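You operate a simulated robot arm through the tools that you are given. There is no shell and no other tool. Be economical: measure what you need, move in short steps, check, and stop when the job is done.

The job below is to be done with a simulated two-armed robot. You get a single attempt, and the scene is never put back.

TASK
Hold the drip pan on the top of the brown bench steady with one hand and put the yellow filter in it with the other.

Only the result counts: the job must be done as asked and must still hold three seconds after the hand-in. Knocking over, shifting, dropping, spilling or breaking anything else fails it.

THE ROBOT
Two 7-joint arms with two-finger parallel grippers on one trunk, on a base that drives. Base frame: it is fixed to the floor where the robot stands at the start and does not move with it; the origin is under the middle of the robot, x ahead of it, y to its left, z up; the surface under the hand at the start is at about z = 0.82. Lengths are in m, angles in rad, forces in N, time in s.
The left shoulder is at the start at [0.05, 0.187, 0.985], the right one opposite. With the tool pointing down near the work surface each hand reaches from about 0.1 to 0.66 m from the robot's upright axis, wherever it stands, measured 20 degrees to its own side. Payload 3.43 kg a hand.
The tool frame of a hand sits at the grasp point between the pads (the TCP): z along the fingers, y along the line on which they close. The tips reach 0.03 m beyond it. The gripper opens to 0.094 m. The fingers are 0.028 m wide and 0.01 m thick; the gripper's body (0.05 by 0.096 m) begins 0.055 m behind the TCP.
Orientation is that of the tool frame in the base frame, as [roll, pitch, yaw] about the fixed x, y, z axes, in that order (R = Rz(yaw) Ry(pitch) Rx(roll)). With the fingers straight down and closing along the base's y, the tool's x points along the base's -x, its y along +y and its z along -z.

THE INTERFACE
- The arms move only by the tool servo_tool. It takes "left_deltas", "right_deltas" or both (then of equal length, played together; a hand with none holds still); each is a list of rows, each an object (a shift or turn left out is 0, a gripper value left out holds the last) with "offset": the shift along the base's x, y, z in m, a list of three; "rot": the turn, a rotation vector about the base's x, y, z in rad, a list of three. In form: [{"offset": [dx, dy, dz], "rot": [ax, ay, az]}, ...]. A call has 1 to 8 rows; each row is the pose to reach, as a shift and turn from the pose commanded when the call began. "left_claw" and "right_claw" are, for a hand that has rows, the opening, from 0 (shut) to 1 (fully open), set as the call begins (left out, the last holds). Rows are played at 5 a second. More than 0.05 m and 0.15 rad between two rows, or a gripper value outside its range, and nothing of the call is played. Where a pose cannot be reached the arm comes as near as it can. A force on the tool above 40 N (or 10 N above the force at the start of the call, whichever is more), or a blocked arm, ends the call early, and 0.2 s more pass. The fingers move at their own pace (about 0.153 m/s each) and stop on an object; they squeeze with about 35 N. The grip force told is the motor's: it shows also when the fingers shut on nothing. Time passes only in rows, and 0.2 s behind the last, so rows that repeat a pose let the fingers close. The reply holds the time, the measured pose of the TCP, the force on the tool along the base axes, the opening and the grip force, in the units named above and with some noise, with the torque about the TCP (base axes, N m) and any sound that the robot's microphone picked up, and new pictures: "show" is both (left out), scene, wrist or none (wrist: the cameras of the hands that moved).
- Cameras (640 x 400 px; columns grow to the right, rows downward): "scene" is now at [0.1476, 0.03, 1.1819]; the picture's right is [0.30, -0.95, 0.00], its down [-0.22, -0.07, -0.97] and it looks along [0.93, 0.30, -0.24] (base axes); focal length 244 px, centre (320, 200). "left" rides on the left gripper at [0.076, -0.014, -0.102] in its tool frame; the picture's right is [0.18, 0.98, 0.00], its down [-0.75, 0.14, -0.64] and it looks along [-0.63, 0.12, 0.77] (tool axes); focal length 243 px, centre (320, 200). "right" rides on the right gripper at [0.076, 0.014, -0.103] in its tool frame; the picture's right is [-0.18, 0.98, 0.00], its down [-0.75, -0.14, -0.64] and it looks along [-0.63, -0.12, 0.77] (tool axes); focal length 243 px, centre (320, 200). There is no depth. A picture from a camera that has moved, and an enlarged one, comes with that camera's place and axes in the base frame and with its lens.
- move_column(by): slides the trunk up (or, below 0, down) by that many m; the arms and the scene camera ride with it, the base frame stays. It gives what a move gives, with no picture.
- drive_base(legs): drives the robot by 1 to 6 legs, each [ahead, left, turn to the left] in m, m and rad, along the robot's own axes; the way and the turn of a leg run together, so that a leg with both is an arc; at most 1.5 m and 3.142 rad a leg. The arms and the cameras ride along, it lands a little off, and it stops where it bumps. It gives what a move gives, and a new picture of the scene camera.
- turn_head(pan, tilt): turns the head with the scene camera to pan (to the left, within 1.396 rad either way) and tilt (down, from -0.506 to 1.204), counted from straight ahead of the robot. It gives what a move gives, and a new picture of the scene camera.
- close_up(camera, box): a new picture of the part [left, top, right, bottom] of that camera's present view, enlarged. It takes no simulated time.
- close_job(): hands the job in; it is judged then, once.

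Work in short steps. Places have to be worked out from the pictures, the camera data and where the tool is seen: move nearer, look again, correct. Check each grasp and each placing, and mend what went wrong. You have 120 turns and 260 pictures in all, those below and enlarged ones among them. Open the grippers and draw the arms clear of the work before you hand the job in, unless the task says otherwise; then end with one line.

The tools are called after "Call:" by a JSON object that holds its "op" and its "data". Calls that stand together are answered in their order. servo_tool: Moves the arms, as the interface text tells. Its arguments: {"type":"object","properties":{"left_deltas":{"type":"array","items":{"type":"object","properties":{"offset":{"type":"array","items":{"type":"number"}},"rot":{"type":"array","items":{"type":"number"}}}}},"left_claw":{"type":"number"},"right_deltas":{"type":"array","items":{"type":"object","properties":{"offset":{"type":"array","items":{"type":"number"}},"rot":{"type":"array","items":{"type":"number"}}}}},"right_claw":{"type":"number"},"show":{"type":"string","enum":["both","scene","wrist","none"]}},"required":[]} The other tools are called the same way: move_column (by) slides the trunk up or down; drive_base (legs) drives the base; turn_head (pan, tilt) turns the head that bears the scene camera; close_up (camera, box) takes an enlarged picture of a part of a camera's view; close_job () hands the job in.

At the start:

```text
time: 0.0
left_position: [0.3522, 0.4316, 1.085]
left_tool_rot: [3.141, 0.001, 3.14]
left_ft_force: [-0.6, 0.4, -0.1]
left_ft_torque: [0.02, 0.03, -0.01]
left_finger_gap: 0.0939
left_grip_force: 0.1
right_position: [0.4021, -0.0284, 1.1255]
right_tool_rot: [3.141, 0.001, 3.14]
right_ft_force: [0.2, 0.7, -0.3]
right_ft_torque: [0.02, 0.01, 0.0]
right_finger_gap: 0.0943
right_grip_force: 0.0
trunk travel left (down, up): [-0.2, 0.232]
robot x, y, heading: [0.002, 0.0043, -0.001]
head pan, tilt: [0.309, 0.237]
```

scene: 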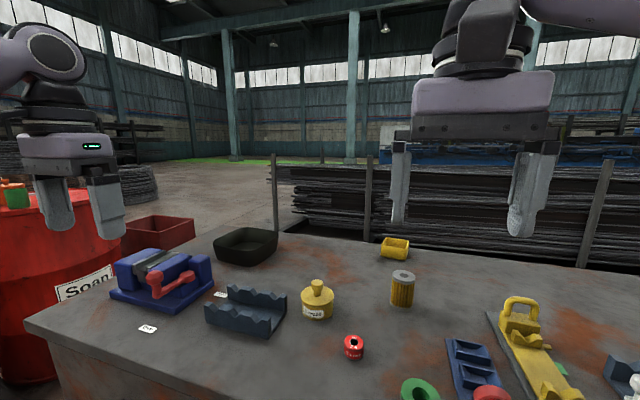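
right: 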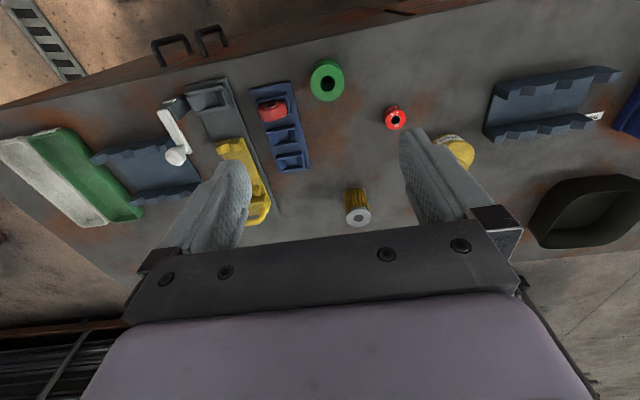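
left: 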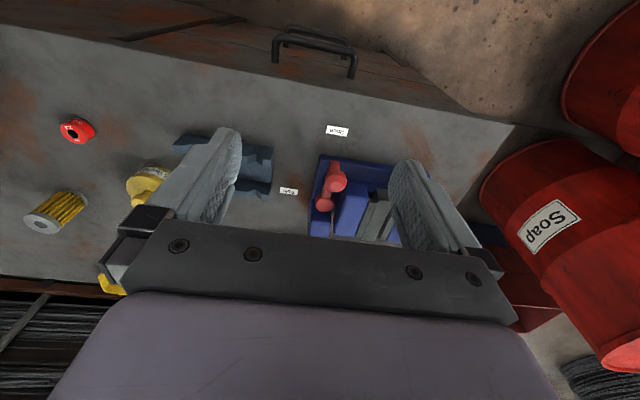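

The black tray at the back left looks like the drip pan, and the yellow pleated cylinder near (402,288) like the filter. I'll zoom in to confirm both and check for a second pan.

Call:
{"op": "close_up", "data": {"camera": "scene", "box": [100, 200, 300, 325]}}

Call:
{"op": "close_up", "data": {"camera": "scene", "box": [280, 220, 480, 345]}}

Call:
{"op": "turn_head", "data": {"pan": 0.3, "tilt": 0.8}}

```text
3.20 times, centred on (200, 262) of scene
camera zoom: at [0.1476, 0.03, 1.1819], right [0.3, -0.95, 0.0], down [-0.22, -0.07, -0.97], along [0.93, 0.3, -0.24], focal length 780 px, centre (704, 0)
```

zoom: 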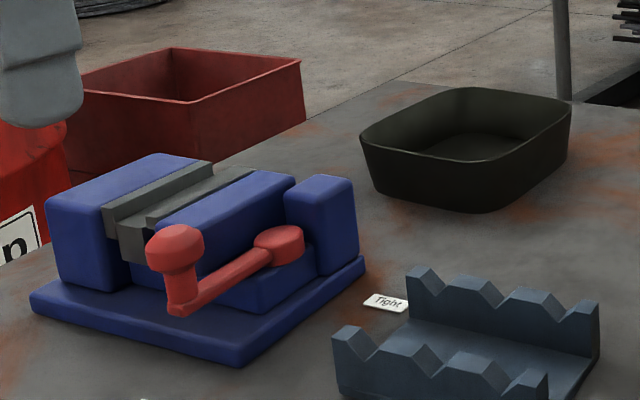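

```text
3.20 times, centred on (380, 282) of scene
camera zoom: at [0.1476, 0.03, 1.1819], right [0.3, -0.95, 0.0], down [-0.22, -0.07, -0.97], along [0.93, 0.3, -0.24], focal length 780 px, centre (128, -64)
```

zoom: 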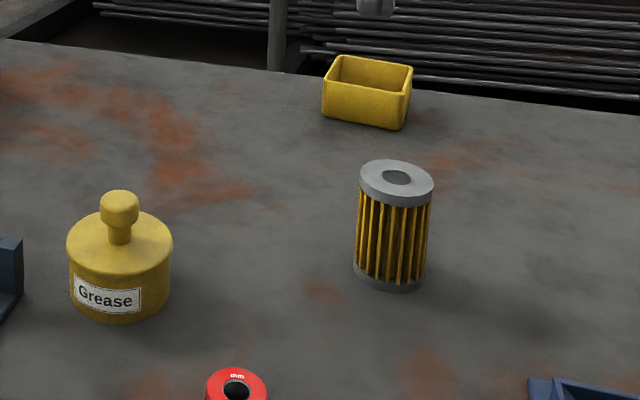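

```text
time: 1.0
left_position: [0.3522, 0.4327, 1.0856]
left_tool_rot: [3.14, 0.0, 3.139]
left_ft_force: [0.1, -0.3, -0.3]
left_ft_torque: [-0.02, -0.03, 0.0]
left_finger_gap: 0.094
left_grip_force: 0.0
right_position: [0.4033, -0.0277, 1.1262]
right_tool_rot: [3.14, -0.001, 3.141]
right_ft_force: [-0.3, -0.7, -0.2]
right_ft_torque: [-0.04, 0.03, 0.0]
right_finger_gap: 0.0939
right_grip_force: 0.0
trunk travel left (down, up): [-0.2, 0.232]
robot x, y, heading: [0.001, 0.0023, -0.0]
head pan, tilt: [0.3, 0.799]
camera scene: at [0.1358, 0.0254, 1.1318], right [0.3, -0.96, 0.0], down [-0.68, -0.21, -0.7], along [0.67, 0.21, -0.72], focal length 244 px, centre (320, 200)
```

scene: 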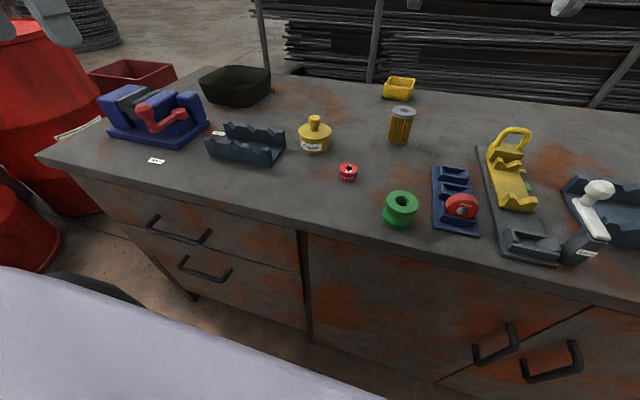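

The black open tray is the drip pan, at about x 0.71–0.87, y 0.41–0.55. The filter stands at about (0.67, 0.0). The pan is out of reach, so I'll look down to see how much room the base has in front of the bench.

Call:
{"op": "turn_head", "data": {"pan": 0.3, "tilt": 1.2}}

```text
time: 1.8
left_position: [0.3508, 0.4325, 1.0845]
left_tool_rot: [-3.14, 0.0, 3.141]
left_ft_force: [-0.9, -0.6, 0.2]
left_ft_torque: [0.02, -0.01, -0.01]
left_finger_gap: 0.0942
left_grip_force: 0.1
right_position: [0.4027, -0.0285, 1.126]
right_tool_rot: [-3.141, 0.001, 3.141]
right_ft_force: [-0.3, -0.3, 0.2]
right_ft_torque: [0.02, 0.0, -0.02]
right_finger_gap: 0.094
right_grip_force: 0.1
trunk travel left (down, up): [-0.2, 0.232]
robot x, y, heading: [-0.0008, 0.0014, -0.001]
head pan, tilt: [0.3, 1.201]
camera scene: at [0.1122, 0.0181, 1.1041], right [0.3, -0.96, 0.0], down [-0.89, -0.28, -0.36], along [0.35, 0.11, -0.93], focal length 244 px, centre (320, 200)
```

scene: 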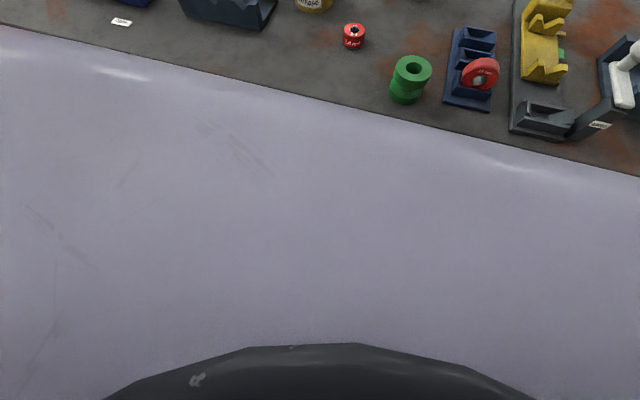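

The pale shell hides the floor here. I'll tilt the head back up and drive forward in small steps to test clearance, with the hands well above everything.

Call:
{"op": "turn_head", "data": {"pan": 0.5, "tilt": 0.6}}

Call:
{"op": "drive_base", "data": {"legs": [[0.06, 0, 0]]}}

```text
time: 2.8
left_position: [0.3514, 0.4314, 1.0853]
left_tool_rot: [3.141, 0.001, 3.141]
left_ft_force: [0.4, 0.4, -0.8]
left_ft_torque: [0.0, 0.0, 0.03]
left_finger_gap: 0.0938
left_grip_force: 0.0
right_position: [0.4026, -0.027, 1.1272]
right_tool_rot: [3.141, 0.001, 3.14]
right_ft_force: [0.7, 0.5, 0.0]
right_ft_torque: [0.0, 0.0, 0.03]
right_finger_gap: 0.0941
right_grip_force: 0.1
trunk travel left (down, up): [-0.2, 0.232]
robot x, y, heading: [-0.0019, -0.0018, 0.001]
head pan, tilt: [0.499, 0.6]
camera scene: at [0.1363, 0.0438, 1.1486], right [0.48, -0.88, 0.0], down [-0.5, -0.27, -0.82], along [0.72, 0.39, -0.57], focal length 244 px, centre (320, 200)
```

scene: 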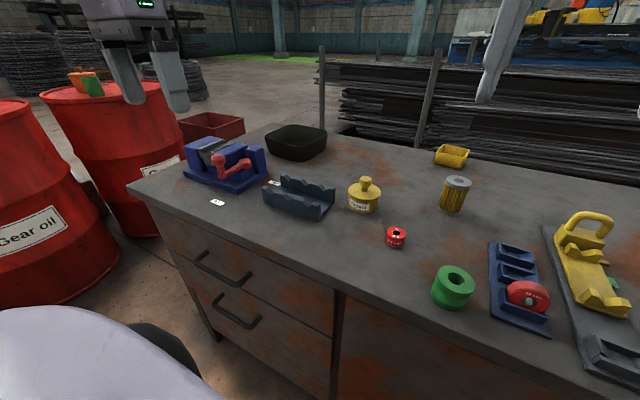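

```text
time: 4.0
left_position: [0.4046, 0.4313, 1.0833]
left_tool_rot: [-3.141, -0.003, -3.14]
left_ft_force: [0.0, 0.0, 0.6]
left_ft_torque: [0.01, 0.01, 0.01]
left_finger_gap: 0.094
left_grip_force: 0.0
right_position: [0.4565, -0.0278, 1.1245]
right_tool_rot: [3.14, -0.002, 3.139]
right_ft_force: [-0.1, 0.4, -0.3]
right_ft_torque: [0.01, 0.0, 0.0]
right_finger_gap: 0.0938
right_grip_force: 0.1
trunk travel left (down, up): [-0.2, 0.232]
robot x, y, heading: [0.052, 0.001, 0.006]
head pan, tilt: [0.499, 0.6]
stopped in leg 1: the robot was blocked; the commanded pose is now the measured one
camera scene: at [0.1891, 0.0438, 1.1486], right [0.48, -0.88, 0.0], down [-0.5, -0.27, -0.83], along [0.72, 0.39, -0.56], focal length 244 px, centre (320, 200)
```

scene: 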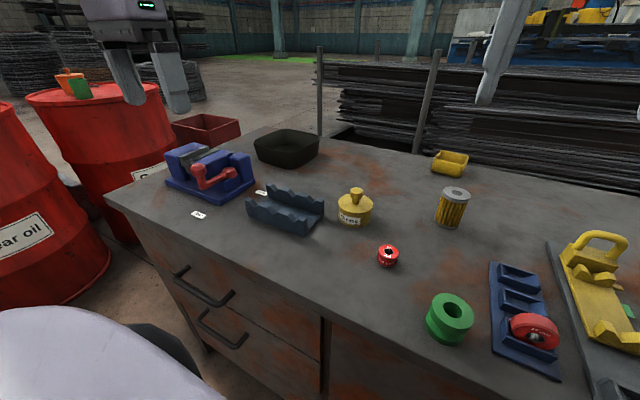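

The robot is blocked at x≈0.05, so near reach will need a forward-tilted tool. I'll back off a little and drive left to y≈0.25 to pick up the filter first.

Call:
{"op": "drive_base", "data": {"legs": [[-0.012, 0, 0], [0, 0.25, 0]]}}

Call:
{"op": "turn_head", "data": {"pan": 0.0, "tilt": 0.6}}

```text
time: 7.1
left_position: [0.3899, 0.6879, 1.0854]
left_tool_rot: [-3.141, -0.001, -3.137]
left_ft_force: [0.2, 0.4, -0.3]
left_ft_torque: [0.01, 0.01, -0.01]
left_finger_gap: 0.0941
left_grip_force: 0.1
right_position: [0.4442, 0.2295, 1.1245]
right_tool_rot: [3.14, -0.001, -3.138]
right_ft_force: [-0.6, 0.0, -0.2]
right_ft_torque: [-0.01, -0.01, 0.02]
right_finger_gap: 0.094
right_grip_force: 0.0
trunk travel left (down, up): [-0.2, 0.232]
robot x, y, heading: [0.0406, 0.253, 0.004]
head pan, tilt: [0.499, 0.6]
camera scene: at [0.1764, 0.2993, 1.1486], right [0.48, -0.88, 0.0], down [-0.49, -0.27, -0.83], along [0.72, 0.4, -0.56], focal length 244 px, centre (320, 200)
```

scene: 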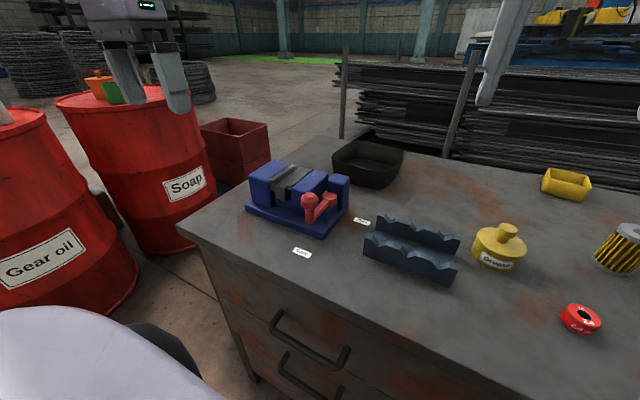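

```text
time: 8.1
left_position: [0.3901, 0.6876, 1.0846]
left_tool_rot: [-3.141, -0.001, -3.136]
left_ft_force: [-0.5, -0.2, 0.6]
left_ft_torque: [0.0, 0.01, 0.01]
left_finger_gap: 0.0937
left_grip_force: 0.0
right_position: [0.444, 0.2283, 1.1244]
right_tool_rot: [3.14, -0.001, -3.141]
right_ft_force: [-0.1, -1.1, 0.2]
right_ft_torque: [-0.02, -0.01, 0.01]
right_finger_gap: 0.094
right_grip_force: 0.0
trunk travel left (down, up): [-0.2, 0.232]
robot x, y, heading: [0.041, 0.2561, 0.0]
head pan, tilt: [0.0, 0.6]
camera scene: at [0.1874, 0.257, 1.1486], right [0.0, -1.0, 0.0], down [-0.56, 0.0, -0.83], along [0.83, 0.0, -0.56], focal length 244 px, centre (320, 200)
```

scene: 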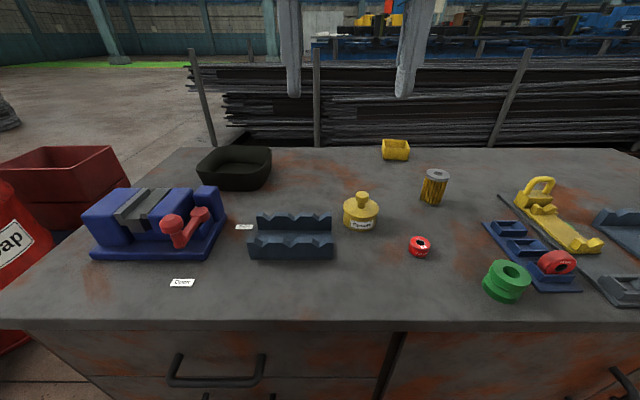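

Triangulation puts the filter axis at about (0.672, −0.008) with its top at z≈0.89. I'll bring the right hand to a tilted pre-grasp pose about 0.1 m back along the approach.

Call:
{"op": "servo_tool", "data": {"right_deltas": [{"offset": [0.023, -0.03, -0.021], "rot": [0, -0.08, 0]}, {"offset": [0.046, -0.06, -0.042], "rot": [0, -0.16, 0]}, {"offset": [0.069, -0.09, -0.062], "rot": [0, -0.24, 0]}, {"offset": [0.092, -0.118, -0.083], "rot": [0, -0.32, 0]}, {"offset": [0.115, -0.148, -0.104], "rot": [0, -0.4, 0]}, {"offset": [0.138, -0.178, -0.125], "rot": [0, -0.45, 0]}, {"offset": [0.161, -0.207, -0.146], "rot": [0, -0.45, 0]}, {"offset": [0.184, -0.236, -0.166], "rot": [0, -0.45, 0]}], "right_claw": 1}}

Call:
{"op": "close_up", "data": {"camera": "scene", "box": [60, 120, 300, 270]}}

```text
time: 9.9
left_position: [0.3901, 0.6882, 1.085]
left_tool_rot: [-3.14, -0.002, -3.135]
left_ft_force: [0.4, -0.1, -0.1]
left_ft_torque: [0.02, 0.02, 0.01]
left_finger_gap: 0.0939
left_grip_force: 0.0
right_position: [0.6278, -0.006, 0.9588]
right_tool_rot: [-3.138, 0.448, -3.141]
right_ft_force: [0.4, -1.2, -1.3]
right_ft_torque: [-0.01, 0.0, -0.03]
right_finger_gap: 0.094
right_grip_force: 0.1
trunk travel left (down, up): [-0.2, 0.232]
robot x, y, heading: [0.0389, 0.2528, 0.003]
head pan, tilt: [0.0, 0.6]
camera scene: at [0.1875, 0.2568, 1.1486], right [0.0, -1.0, 0.0], down [-0.57, 0.0, -0.82], along [0.82, 0.0, -0.57], focal length 244 px, centre (320, 200)
camera right: at [0.5144, 0.0095, 1.0176], right [0.16, 0.98, 0.08], down [0.4, -0.14, 0.91], along [0.9, -0.12, -0.42], focal length 243 px, centre (320, 200)
```

scene: 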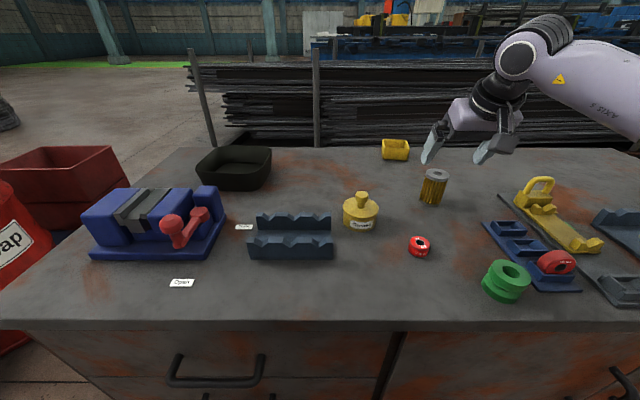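
right: 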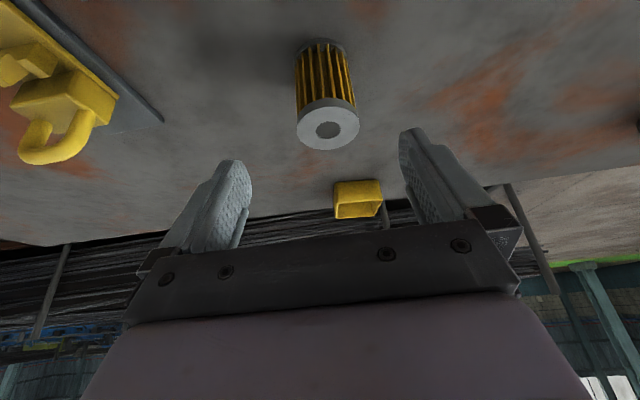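

```text
2.67 times, centred on (180, 195) of scene
camera zoom: at [0.1875, 0.2568, 1.1486], right [0.0, -1.0, 0.0], down [-0.57, 0.0, -0.82], along [0.82, 0.0, -0.57], focal length 650 px, centre (693, 213)
```

zoom: 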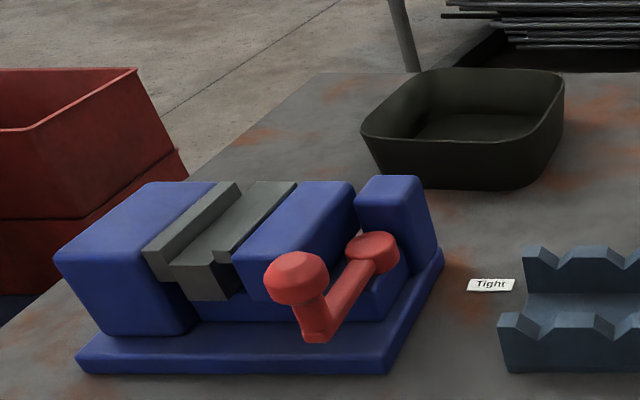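

From the right wrist camera the filter top is at about (0.663, 0.002). I'll slide in along the tool axis to grasp it about 2 cm below the top, then close.

Call:
{"op": "servo_tool", "data": {"right_deltas": [{"offset": [0.02, 0.004, -0.045]}, {"offset": [0.039, 0.006, -0.09]}, {"offset": [0.039, 0.006, -0.09]}]}}

```text
time: 10.7
left_position: [0.3898, 0.688, 1.0836]
left_tool_rot: [-3.141, -0.001, -3.135]
left_ft_force: [0.7, -0.1, -0.8]
left_ft_torque: [-0.01, 0.0, -0.01]
left_finger_gap: 0.0939
left_grip_force: 0.0
right_position: [0.6651, -0.0012, 0.8659]
right_tool_rot: [-3.14, 0.448, -3.141]
right_ft_force: [-0.1, 0.2, 0.4]
right_ft_torque: [0.02, 0.0, 0.03]
right_finger_gap: 0.0942
right_grip_force: 0.0
trunk travel left (down, up): [-0.2, 0.232]
robot x, y, heading: [0.0396, 0.2586, 0.004]
head pan, tilt: [0.0, 0.6]
camera scene: at [0.1874, 0.257, 1.1486], right [0.0, -1.0, 0.0], down [-0.56, 0.0, -0.83], along [0.83, 0.0, -0.56], focal length 244 px, centre (320, 200)
camera right: at [0.5522, 0.0152, 0.9263], right [0.16, 0.98, 0.08], down [0.4, -0.14, 0.91], along [0.9, -0.12, -0.42], focal length 243 px, centre (320, 200)
```

scene: 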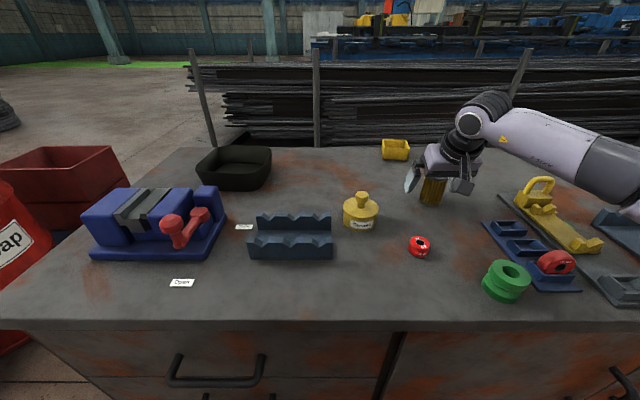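
right: 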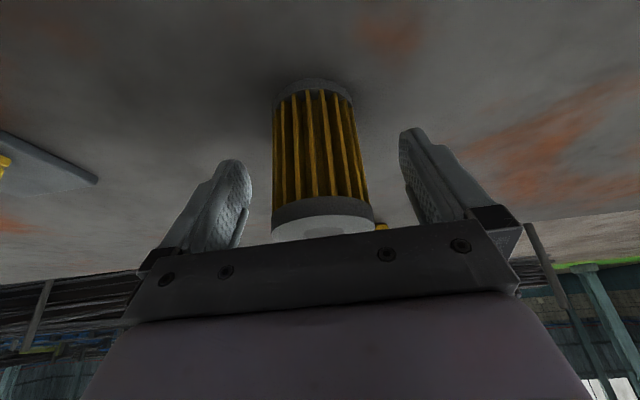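

The filter sits between the fingers and is centred, so I'll close and lift slightly to check the grasp.

Call:
{"op": "servo_tool", "data": {"right_deltas": [{}, {}, {}, {}], "right_claw": 0, "show": "none"}}

Call:
{"op": "servo_tool", "data": {"right_deltas": [{"offset": [0, 0, 0.03]}, {"offset": [-0.01, 0, 0.075]}, {"offset": [-0.03, 0, 0.115]}, {"offset": [-0.06, 0, 0.15]}]}}

```text
time: 11.7
left_position: [0.3902, 0.6882, 1.0834]
left_tool_rot: [3.141, -0.001, -3.136]
left_ft_force: [-0.4, -0.6, 0.3]
left_ft_torque: [-0.03, -0.03, -0.01]
left_finger_gap: 0.0938
left_grip_force: 0.1
right_position: [0.6644, -0.0002, 0.8669]
right_tool_rot: [-3.14, 0.446, -3.14]
right_ft_force: [-0.5, -0.4, 0.4]
right_ft_torque: [0.01, 0.04, 0.03]
right_finger_gap: 0.0498
right_grip_force: 34.9
trunk travel left (down, up): [-0.2, 0.232]
robot x, y, heading: [0.0391, 0.2543, 0.008]
head pan, tilt: [0.0, 0.6]
```

```text
time: 12.7
left_position: [0.3898, 0.6878, 1.084]
left_tool_rot: [3.141, 0.0, -3.138]
left_ft_force: [-0.2, -0.3, 0.1]
left_ft_torque: [0.01, -0.01, 0.0]
left_finger_gap: 0.0941
left_grip_force: 0.0
right_position: [0.6068, -0.0019, 1.0205]
right_tool_rot: [-3.137, 0.447, -3.141]
right_ft_force: [-0.2, -0.7, -0.7]
right_ft_torque: [0.01, 0.02, 0.01]
right_finger_gap: 0.0497
right_grip_force: 35.1
trunk travel left (down, up): [-0.2, 0.232]
robot x, y, heading: [0.0422, 0.2544, 0.003]
head pan, tilt: [0.0, 0.6]
camera scene: at [0.1872, 0.257, 1.1486], right [0.0, -1.0, 0.0], down [-0.56, 0.0, -0.83], along [0.83, 0.0, -0.56], focal length 244 px, centre (320, 200)
camera right: at [0.4923, 0.0142, 1.0789], right [0.16, 0.98, 0.08], down [0.4, -0.14, 0.91], along [0.9, -0.12, -0.42], focal length 243 px, centre (320, 200)
```

scene: 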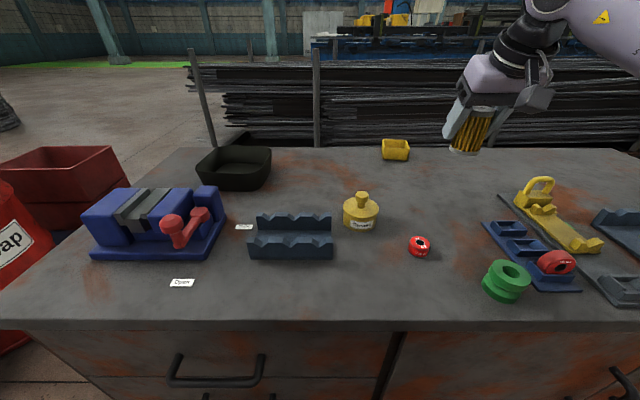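
right: 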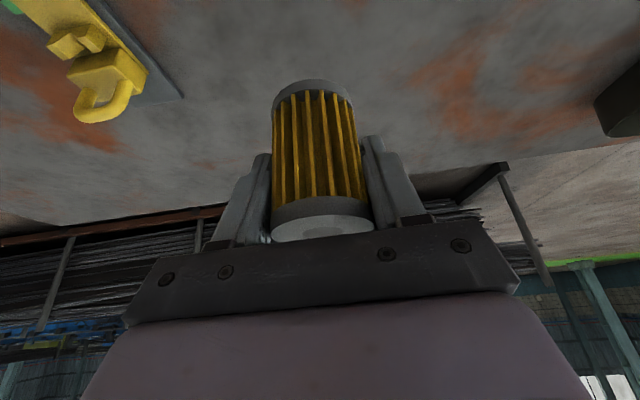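

The grip is solid (gap 0.05). Now I'll drive left about 0.25 m to straddle the pan, pulling the left hand in first.

Call:
{"op": "servo_tool", "data": {"left_deltas": [{"offset": [0, -0.045, 0]}, {"offset": [0, -0.09, 0.0]}, {"offset": [0, -0.13, 0.0]}], "show": "none"}}

Call:
{"op": "drive_base", "data": {"legs": [[0, 0.25, 0]]}}

Call:
{"op": "close_up", "data": {"camera": "scene", "box": [200, 100, 440, 250]}}

```text
time: 13.5
left_position: [0.3897, 0.557, 1.0857]
left_tool_rot: [3.141, -0.003, -3.136]
left_ft_force: [0.2, -0.9, -0.6]
left_ft_torque: [-0.04, 0.01, 0.0]
left_finger_gap: 0.0941
left_grip_force: 0.0
right_position: [0.6057, -0.0018, 1.0185]
right_tool_rot: [-3.139, 0.447, -3.138]
right_ft_force: [-1.0, 0.4, -1.3]
right_ft_torque: [0.02, 0.0, 0.03]
right_finger_gap: 0.05
right_grip_force: 35.0
trunk travel left (down, up): [-0.2, 0.232]
robot x, y, heading: [0.0418, 0.2537, 0.003]
head pan, tilt: [0.0, 0.6]
```

```text
time: 16.3
left_position: [0.3884, 0.8092, 1.087]
left_tool_rot: [3.14, -0.004, -3.137]
left_ft_force: [0.4, 0.4, 0.7]
left_ft_torque: [-0.01, 0.03, 0.0]
left_finger_gap: 0.0941
left_grip_force: 0.1
right_position: [0.6056, 0.2499, 1.02]
right_tool_rot: [3.141, 0.447, -3.139]
right_ft_force: [-0.2, 0.2, -1.6]
right_ft_torque: [0.01, 0.0, 0.0]
right_finger_gap: 0.0494
right_grip_force: 35.1
trunk travel left (down, up): [-0.2, 0.232]
robot x, y, heading: [0.0344, 0.5073, 0.003]
head pan, tilt: [0.0, 0.6]
camera scene: at [0.1864, 0.5089, 1.1486], right [0.0, -1.0, 0.0], down [-0.56, 0.0, -0.83], along [0.82, 0.0, -0.57], focal length 244 px, centre (320, 200)
```

scene: 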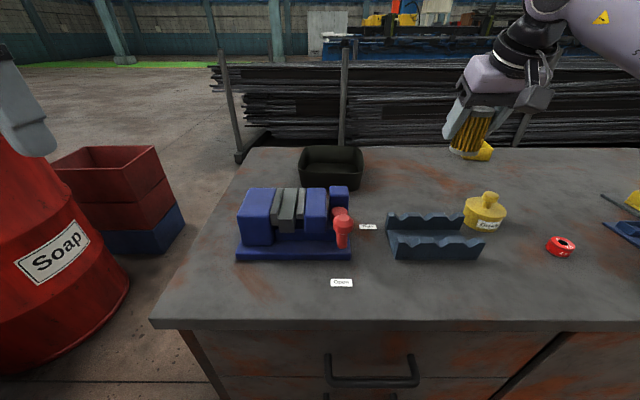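

```text
2.67 times, centred on (320, 175) of scene
camera zoom: at [0.1864, 0.5089, 1.1486], right [0.0, -1.0, 0.0], down [-0.56, 0.0, -0.83], along [0.82, 0.0, -0.57], focal length 650 px, centre (320, 267)
```

zoom: 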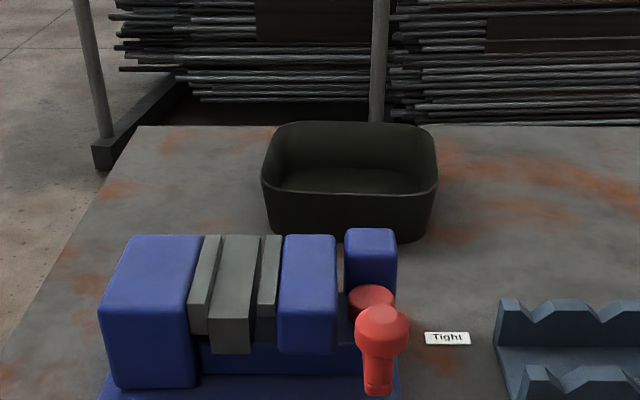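

The pan spans about x 0.70–0.87, y 0.395–0.56, with its rim at z≈0.87. I'll bring the left hand, tilted forward and leaning outward, toward the pan's left wall.

Call:
{"op": "servo_tool", "data": {"left_deltas": [{"offset": [0.035, -0.026, -0.01], "rot": [-0.033, -0.1, 0]}, {"offset": [0.07, -0.052, -0.02], "rot": [-0.067, -0.2, 0]}, {"offset": [0.105, -0.078, -0.03], "rot": [-0.1, -0.3, 0]}, {"offset": [0.14, -0.104, -0.04], "rot": [-0.133, -0.4, 0]}, {"offset": [0.175, -0.13, -0.05], "rot": [-0.167, -0.5, 0]}, {"offset": [0.21, -0.157, -0.06], "rot": [-0.2, -0.6, 0]}, {"offset": [0.243, -0.18, -0.07], "rot": [-0.2, -0.6, 0]}, {"offset": [0.276, -0.205, -0.08], "rot": [-0.2, -0.6, 0]}], "left_claw": 0.5}}

Call:
{"op": "close_up", "data": {"camera": "scene", "box": [200, 100, 440, 250]}}

```text
time: 18.1
left_position: [0.6066, 0.647, 0.9908]
left_tool_rot: [-2.91, 0.595, -3.066]
left_ft_force: [-0.1, -0.4, 0.0]
left_ft_torque: [0.03, 0.0, 0.02]
left_finger_gap: 0.0469
left_grip_force: 0.1
left hand out of reach, approached as far as the arm can: row 7, 8
right_position: [0.6038, 0.2504, 1.0195]
right_tool_rot: [-3.139, 0.448, -3.138]
right_ft_force: [-0.8, -0.7, -1.5]
right_ft_torque: [0.0, -0.01, -0.04]
right_finger_gap: 0.0496
right_grip_force: 34.5
trunk travel left (down, up): [-0.2, 0.232]
robot x, y, heading: [0.0401, 0.5076, 0.007]
head pan, tilt: [0.0, 0.6]
camera scene: at [0.1858, 0.5087, 1.1488], right [0.0, -1.0, 0.0], down [-0.56, 0.0, -0.83], along [0.83, 0.0, -0.56], focal length 244 px, centre (320, 200)
camera left: at [0.4848, 0.6482, 1.0348], right [-0.1, 0.95, -0.29], down [0.27, 0.31, 0.91], along [0.96, 0.01, -0.29], focal length 243 px, centre (320, 200)
```

scene: 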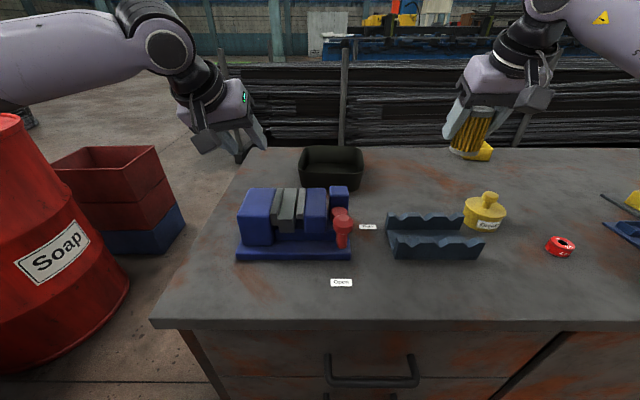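
left: 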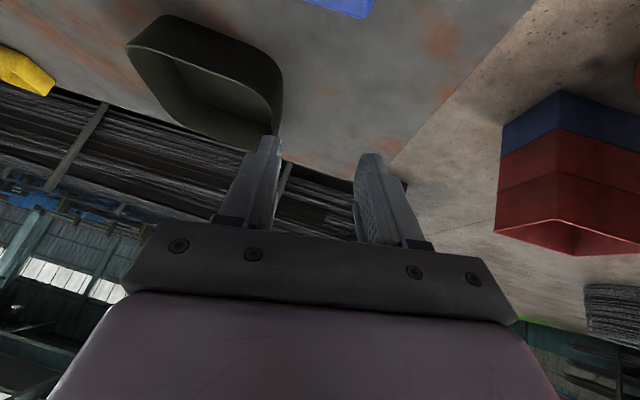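

```text
2.67 times, centred on (320, 175) of scene
camera zoom: at [0.1858, 0.5087, 1.1488], right [0.0, -1.0, 0.0], down [-0.56, 0.0, -0.83], along [0.83, 0.0, -0.56], focal length 650 px, centre (320, 267)
```

zoom: 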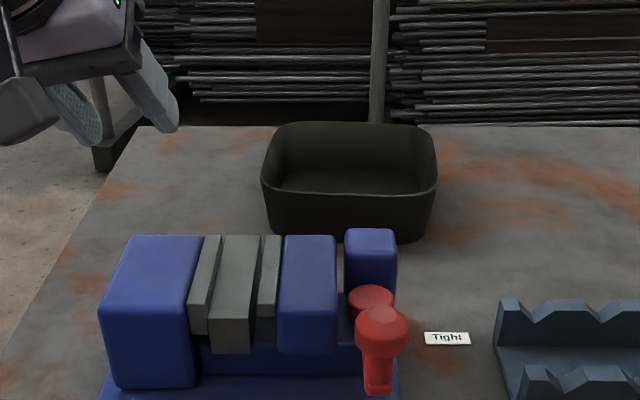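

The arm hit a limit well short of its full length, so the leaning orientation is probably the cause. I'll remove the sideways lean and see how far it gets.

Call:
{"op": "servo_tool", "data": {"left_deltas": [{"rot": [0.1, 0, 0]}, {"rot": [0.2, 0, 0]}, {"rot": [0.2, 0, 0]}], "show": "none"}}

```text
time: 18.9
left_position: [0.5942, 0.6592, 0.9839]
left_tool_rot: [-3.074, 0.595, 3.128]
left_ft_force: [-0.3, 0.2, -0.2]
left_ft_torque: [-0.03, -0.04, 0.03]
left_finger_gap: 0.0466
left_grip_force: 0.1
left hand out of reach, approached as far as the arm can: row 1, 2, 3
right_position: [0.6052, 0.2511, 1.0189]
right_tool_rot: [-3.139, 0.446, -3.138]
right_ft_force: [0.5, -0.5, -0.8]
right_ft_torque: [0.03, 0.0, 0.02]
right_finger_gap: 0.05
right_grip_force: 35.3
trunk travel left (down, up): [-0.2, 0.232]
robot x, y, heading: [0.0395, 0.5081, 0.005]
head pan, tilt: [0.0, 0.6]
```

The lean wasn't the cause. I'll test whether the 0.6 rad tilt is, by reducing it to 0.45 like the right hand.

Call:
{"op": "servo_tool", "data": {"left_deltas": [{"rot": [0, 0.1, 0]}, {"rot": [0, 0.2, 0]}, {"rot": [0, 0.2, 0]}, {"offset": [0, 0, -0.04], "rot": [0, 0.2, 0]}], "show": "scene"}}

```text
time: 19.9
left_position: [0.5863, 0.673, 0.9433]
left_tool_rot: [-3.067, 0.398, 3.129]
left_ft_force: [-0.1, 0.9, -0.5]
left_ft_torque: [-0.02, 0.01, 0.03]
left_finger_gap: 0.0469
left_grip_force: 0.0
left hand out of reach, approached as far as the arm can: row 1, 2, 3, 4
right_position: [0.6056, 0.2496, 1.0187]
right_tool_rot: [-3.139, 0.447, -3.138]
right_ft_force: [0.1, 0.0, -1.7]
right_ft_torque: [0.04, -0.05, -0.03]
right_finger_gap: 0.0499
right_grip_force: 35.1
trunk travel left (down, up): [-0.2, 0.232]
robot x, y, heading: [0.0381, 0.5021, -0.0]
head pan, tilt: [0.0, 0.6]
camera scene: at [0.1868, 0.5088, 1.1485], right [0.0, -1.0, 0.0], down [-0.57, 0.0, -0.82], along [0.82, 0.0, -0.57], focal length 244 px, centre (320, 200)
```

scene: 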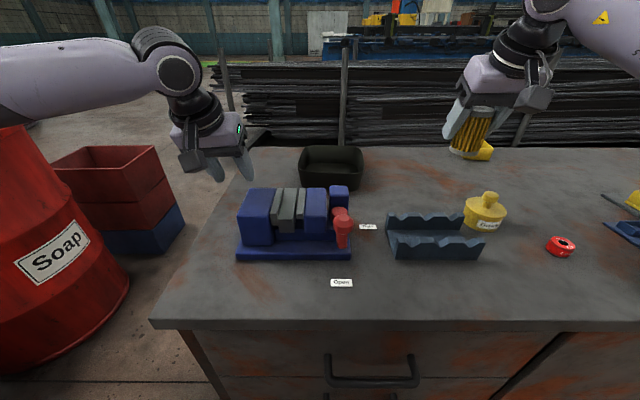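

The left arm is limited by its joints when it works toward the centre. The pan is only about 0.26 m from the bench's left end, so working from that end may be much easier. I'll retract the left hand upward and look at the free space there.

Call:
{"op": "servo_tool", "data": {"left_deltas": [{"offset": [-0.01, 0, 0.045]}, {"offset": [-0.04, 0.01, 0.08], "rot": [0, 0.1, 0]}, {"offset": [-0.08, 0.02, 0.1], "rot": [0, 0.2, 0]}, {"offset": [-0.12, 0.03, 0.11], "rot": [0, 0.3, 0]}, {"offset": [-0.16, 0.04, 0.12], "rot": [0, 0.4, 0]}], "show": "none"}}

Call:
{"op": "turn_head", "data": {"pan": 1.1, "tilt": 0.6}}

```text
time: 21.1
left_position: [0.4245, 0.7089, 1.0631]
left_tool_rot: [-3.064, -0.005, 3.13]
left_ft_force: [0.4, 0.3, 0.0]
left_ft_torque: [0.02, 0.0, 0.0]
left_finger_gap: 0.0471
left_grip_force: 0.0
left hand out of reach, approached as far as the arm can: row 1
right_position: [0.6056, 0.2501, 1.019]
right_tool_rot: [-3.139, 0.449, -3.136]
right_ft_force: [0.4, -0.1, -0.9]
right_ft_torque: [0.01, 0.0, -0.02]
right_finger_gap: 0.0495
right_grip_force: 35.0
trunk travel left (down, up): [-0.2, 0.232]
robot x, y, heading: [0.0398, 0.5065, 0.004]
head pan, tilt: [0.0, 0.6]
```

```text
time: 22.4
left_position: [0.4264, 0.7086, 1.0629]
left_tool_rot: [-3.063, -0.003, 3.129]
left_ft_force: [-0.7, -0.6, 0.1]
left_ft_torque: [0.02, -0.03, -0.03]
left_finger_gap: 0.0471
left_grip_force: 0.0
right_position: [0.6056, 0.2508, 1.0194]
right_tool_rot: [-3.141, 0.447, -3.139]
right_ft_force: [-0.3, 0.4, -1.0]
right_ft_torque: [-0.01, 0.0, -0.02]
right_finger_gap: 0.0499
right_grip_force: 35.4
trunk travel left (down, up): [-0.2, 0.232]
robot x, y, heading: [0.043, 0.5063, 0.004]
head pan, tilt: [1.1, 0.6]
camera scene: at [0.1378, 0.5873, 1.1486], right [0.89, -0.45, 0.0], down [-0.25, -0.5, -0.83], along [0.37, 0.74, -0.56], focal length 244 px, centre (320, 200)
```

scene: 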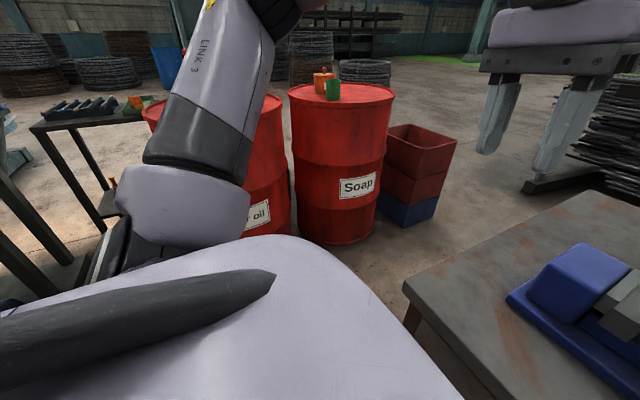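

There's about 0.8 m between the bench's left end (y≈0.74) and the soap barrel (y≈1.55), which is room for the base. I'll back off, shift left and turn to face −y, then slide alongside the end.

Call:
{"op": "drive_base", "data": {"legs": [[-0.45, 0, 0], [0, 0.61, 0], [0, 0, -1.571]]}}

Call:
{"op": "turn_head", "data": {"pan": 1.2, "tilt": 0.55}}

```text
time: 26.5
left_position: [-0.0168, 0.7623, 1.063]
left_tool_rot: [-3.063, -0.004, 3.126]
left_ft_force: [-0.4, -0.3, -0.2]
left_ft_torque: [-0.02, -0.01, -0.03]
left_finger_gap: 0.0468
left_grip_force: 0.0
right_position: [0.1594, 0.3055, 1.0198]
right_tool_rot: [-3.14, 0.447, 3.141]
right_ft_force: [-0.5, -0.1, -0.2]
right_ft_torque: [-0.01, 0.02, -0.01]
right_finger_gap: 0.0496
right_grip_force: 35.0
trunk travel left (down, up): [-0.2, 0.232]
robot x, y, heading: [-0.4038, 0.5606, -0.005]
head pan, tilt: [1.1, 0.6]
stopped in leg 2: the robot was blocked; the commanded pose is now the measured one
camera scene: at [-0.3053, 0.6427, 1.1486], right [0.89, -0.45, 0.0], down [-0.26, -0.5, -0.82], along [0.37, 0.74, -0.57], focal length 244 px, centre (320, 200)
```

scene: 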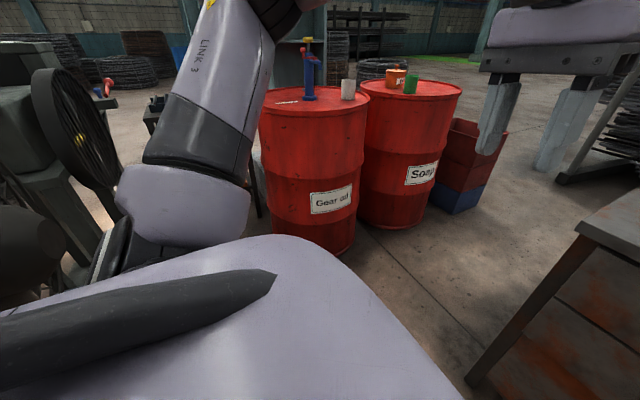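

```text
time: 27.2
left_position: [-0.0163, 0.7622, 1.0636]
left_tool_rot: [-3.063, -0.004, 3.126]
left_ft_force: [-0.4, -0.8, -0.1]
left_ft_torque: [-0.01, -0.01, -0.01]
left_finger_gap: 0.0469
left_grip_force: 0.0
right_position: [0.1606, 0.3045, 1.0196]
right_tool_rot: [-3.14, 0.446, 3.14]
right_ft_force: [-0.2, 0.2, -0.9]
right_ft_torque: [-0.02, -0.01, -0.03]
right_finger_gap: 0.0499
right_grip_force: 35.1
trunk travel left (down, up): [-0.2, 0.232]
robot x, y, heading: [-0.4047, 0.5656, 0.0]
head pan, tilt: [1.201, 0.55]
camera scene: at [-0.313, 0.6475, 1.1531], right [0.93, -0.36, 0.0], down [-0.19, -0.49, -0.85], along [0.31, 0.8, -0.52], focal length 244 px, centre (320, 200)
```

scene: 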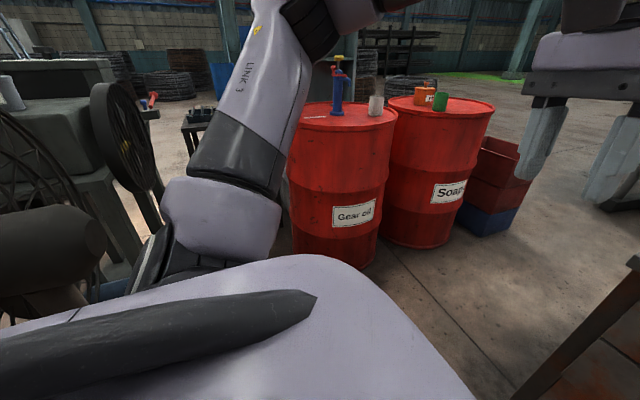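

The robot was blocked on its left by something beside it, and it only touched. I'll ease right and forward to x≈0, then go left along the corridor between bench and barrels.

Call:
{"op": "drive_base", "data": {"legs": [[0, -0.04, 0], [0.4, 0, 0], [0, 0.2, 0]]}}

```text
time: 32.3
left_position: [0.3858, 0.9181, 1.0627]
left_tool_rot: [-3.061, -0.003, 3.119]
left_ft_force: [-0.7, -0.5, 0.4]
left_ft_torque: [0.0, 0.0, 0.0]
left_finger_gap: 0.0471
left_grip_force: 0.0
right_position: [0.5611, 0.4586, 1.0184]
right_tool_rot: [-3.139, 0.445, 3.136]
right_ft_force: [0.1, -0.6, -1.9]
right_ft_torque: [0.03, -0.03, -0.03]
right_finger_gap: 0.0495
right_grip_force: 35.0
trunk travel left (down, up): [-0.2, 0.232]
robot x, y, heading: [-0.0051, 0.7217, -0.002]
head pan, tilt: [1.201, 0.55]
camera scene: at [0.0884, 0.806, 1.1531], right [0.93, -0.37, 0.0], down [-0.19, -0.49, -0.85], along [0.31, 0.79, -0.52], focal length 244 px, centre (320, 200)
```

scene: 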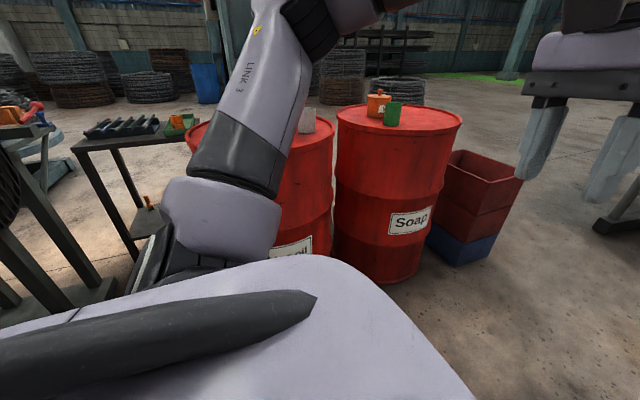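

The corridor looks clear. I'll go further left, then turn right in two halves.

Call:
{"op": "drive_base", "data": {"legs": [[0.02, 0.3, 0], [0, 0, -0.8]]}}

```text
time: 37.6
left_position: [0.4308, 0.8813, 1.0639]
left_tool_rot: [-3.064, -0.004, 2.329]
left_ft_force: [-0.4, 0.1, 0.0]
left_ft_torque: [0.0, -0.01, -0.04]
left_finger_gap: 0.0472
left_grip_force: 0.0
right_position: [0.2262, 0.4349, 1.0193]
right_tool_rot: [-3.14, 0.448, 2.344]
right_ft_force: [-0.4, 0.3, -1.0]
right_ft_torque: [0.01, -0.02, -0.02]
right_finger_gap: 0.0496
right_grip_force: 35.5
trunk travel left (down, up): [-0.2, 0.232]
robot x, y, heading: [0.0172, 1.0191, -0.799]
head pan, tilt: [1.201, 0.55]
camera scene: at [0.1407, 1.0148, 1.1531], right [0.39, -0.92, 0.0], down [-0.48, -0.2, -0.85], along [0.78, 0.33, -0.52], focal length 244 px, centre (320, 200)
```

scene: 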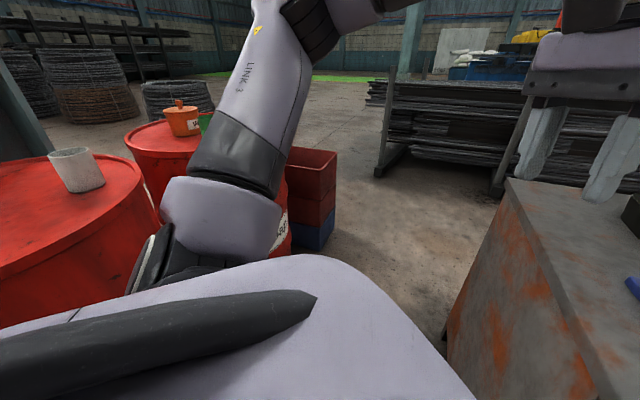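

Clear so far. I'll complete the turn to face −y.

Call:
{"op": "drive_base", "data": {"legs": [[0, 0, -0.772]]}}

Call:
{"op": "turn_head", "data": {"pan": 0.7, "tilt": 0.6}}

```text
time: 40.1
left_position: [0.2124, 0.6308, 1.0636]
left_tool_rot: [-3.064, -0.004, 1.543]
left_ft_force: [-0.4, -0.5, -0.4]
left_ft_torque: [0.0, 0.01, -0.03]
left_finger_gap: 0.0471
left_grip_force: 0.2
right_position: [-0.2484, 0.4584, 1.0193]
right_tool_rot: [-3.138, 0.447, 1.557]
right_ft_force: [0.9, 0.1, -1.9]
right_ft_torque: [0.01, -0.03, 0.03]
right_finger_gap: 0.05
right_grip_force: 34.4
trunk travel left (down, up): [-0.2, 0.232]
robot x, y, heading: [0.0132, 1.0158, -1.578]
head pan, tilt: [1.201, 0.55]
camera scene: at [0.0998, 0.9296, 1.1531], right [-0.37, -0.93, 0.0], down [-0.48, 0.2, -0.85], along [0.79, -0.32, -0.52], focal length 244 px, centre (320, 200)
```

scene: 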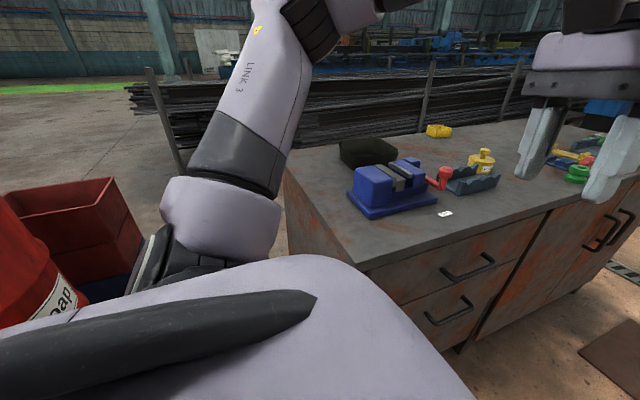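

```text
time: 41.0
left_position: [0.2119, 0.6299, 1.064]
left_tool_rot: [-3.064, -0.004, 1.543]
left_ft_force: [0.6, -0.7, -0.1]
left_ft_torque: [0.0, 0.03, 0.0]
left_finger_gap: 0.0471
left_grip_force: 0.2
right_position: [-0.248, 0.4578, 1.0196]
right_tool_rot: [-3.14, 0.448, 1.56]
right_ft_force: [0.1, 1.0, -1.2]
right_ft_torque: [0.02, -0.02, 0.01]
right_finger_gap: 0.0495
right_grip_force: 35.2
trunk travel left (down, up): [-0.2, 0.232]
robot x, y, heading: [0.0166, 1.02, -1.592]
head pan, tilt: [0.7, 0.6]
camera scene: at [0.0727, 0.8948, 1.1486], right [-0.77, -0.64, 0.0], down [-0.36, 0.44, -0.83], along [0.52, -0.64, -0.56], focal length 244 px, centre (320, 200)
```

scene: 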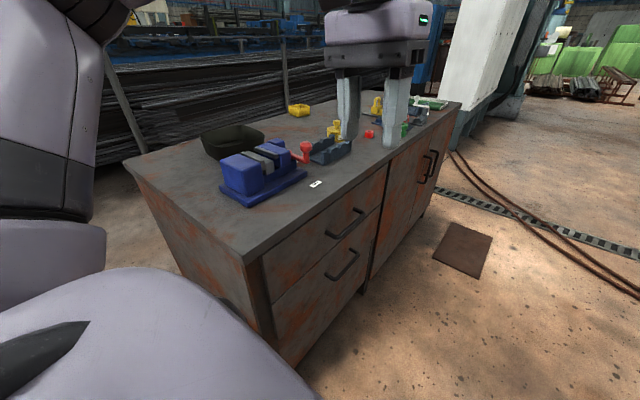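

The bench's left end is at y≈0.75 and spans x 0.36–1.0. I'll back off a bit and slide to robot-left (+x), to about x 0.79.

Call:
{"op": "drive_base", "data": {"legs": [[-0.09, 0, 0.014], [0, 0.4, 0]]}}

```text
time: 45.7
left_position: [0.6044, 0.7191, 1.0639]
left_tool_rot: [-3.064, -0.002, 1.549]
left_ft_force: [0.6, 0.2, -0.4]
left_ft_torque: [0.0, 0.02, -0.01]
left_finger_gap: 0.0473
left_grip_force: 0.1
right_position: [0.1455, 0.5448, 1.0189]
right_tool_rot: [-3.14, 0.448, 1.563]
right_ft_force: [-0.8, 0.3, 0.0]
right_ft_torque: [-0.03, 0.01, 0.02]
right_finger_gap: 0.0493
right_grip_force: 35.5
trunk travel left (down, up): [-0.2, 0.232]
robot x, y, heading: [0.4077, 1.112, -1.577]
head pan, tilt: [0.7, 0.6]
camera scene: at [0.4638, 0.9834, 1.1486], right [-0.77, -0.64, 0.0], down [-0.36, 0.43, -0.83], along [0.53, -0.63, -0.56], focal length 244 px, centre (320, 200)
```

scene: 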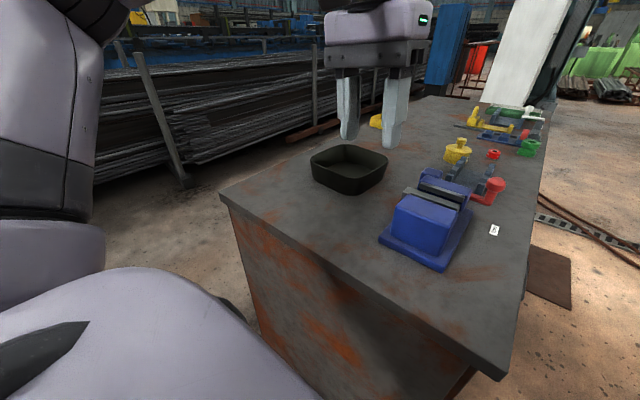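

No contact. I'll continue the slide to x≈0.80.

Call:
{"op": "drive_base", "data": {"legs": [[0, 0.2, 0], [0, 0.19, 0.006]]}}

Call:
{"op": "turn_head", "data": {"pan": 0.0, "tilt": 0.75}}

```text
time: 49.9
left_position: [0.9912, 0.7191, 1.0631]
left_tool_rot: [-3.063, -0.003, 1.551]
left_ft_force: [0.2, -0.4, 0.5]
left_ft_torque: [-0.01, 0.01, 0.01]
left_finger_gap: 0.0472
left_grip_force: 0.1
right_position: [0.534, 0.5419, 1.0191]
right_tool_rot: [-3.141, 0.447, 1.569]
right_ft_force: [0.1, -0.4, -1.8]
right_ft_torque: [0.03, 0.01, 0.03]
right_finger_gap: 0.0493
right_grip_force: 35.0
trunk travel left (down, up): [-0.2, 0.232]
robot x, y, heading: [0.7912, 1.1064, -1.573]
head pan, tilt: [0.7, 0.6]
camera scene: at [0.8489, 0.9818, 1.1486], right [-0.77, -0.64, 0.0], down [-0.36, 0.43, -0.82], along [0.53, -0.63, -0.57], focal length 244 px, centre (320, 200)
```

scene: 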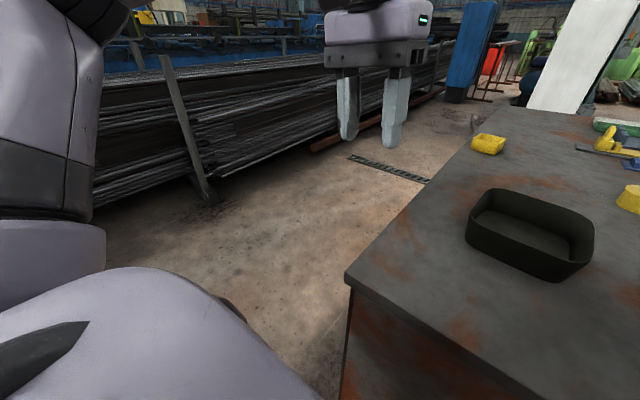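

```text
time: 51.0
left_position: [0.9905, 0.7175, 1.0642]
left_tool_rot: [-3.063, -0.005, 1.553]
left_ft_force: [0.4, -0.4, 0.3]
left_ft_torque: [0.01, 0.02, 0.03]
left_finger_gap: 0.0472
left_grip_force: 0.1
right_position: [0.5329, 0.5412, 1.0186]
right_tool_rot: [-3.139, 0.447, 1.568]
right_ft_force: [0.1, 1.0, -0.5]
right_ft_torque: [-0.02, 0.02, 0.02]
right_finger_gap: 0.0494
right_grip_force: 35.2
trunk travel left (down, up): [-0.2, 0.232]
robot x, y, heading: [0.7909, 1.1068, -1.575]
head pan, tilt: [0.0, 0.75]
camera scene: at [0.7919, 0.9666, 1.1358], right [-1.0, 0.0, 0.0], down [0.0, 0.68, -0.73], along [0.0, -0.73, -0.68], focal length 244 px, centre (320, 200)
```

scene: 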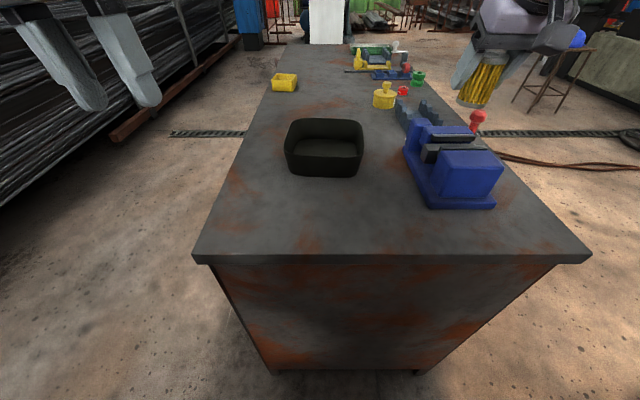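

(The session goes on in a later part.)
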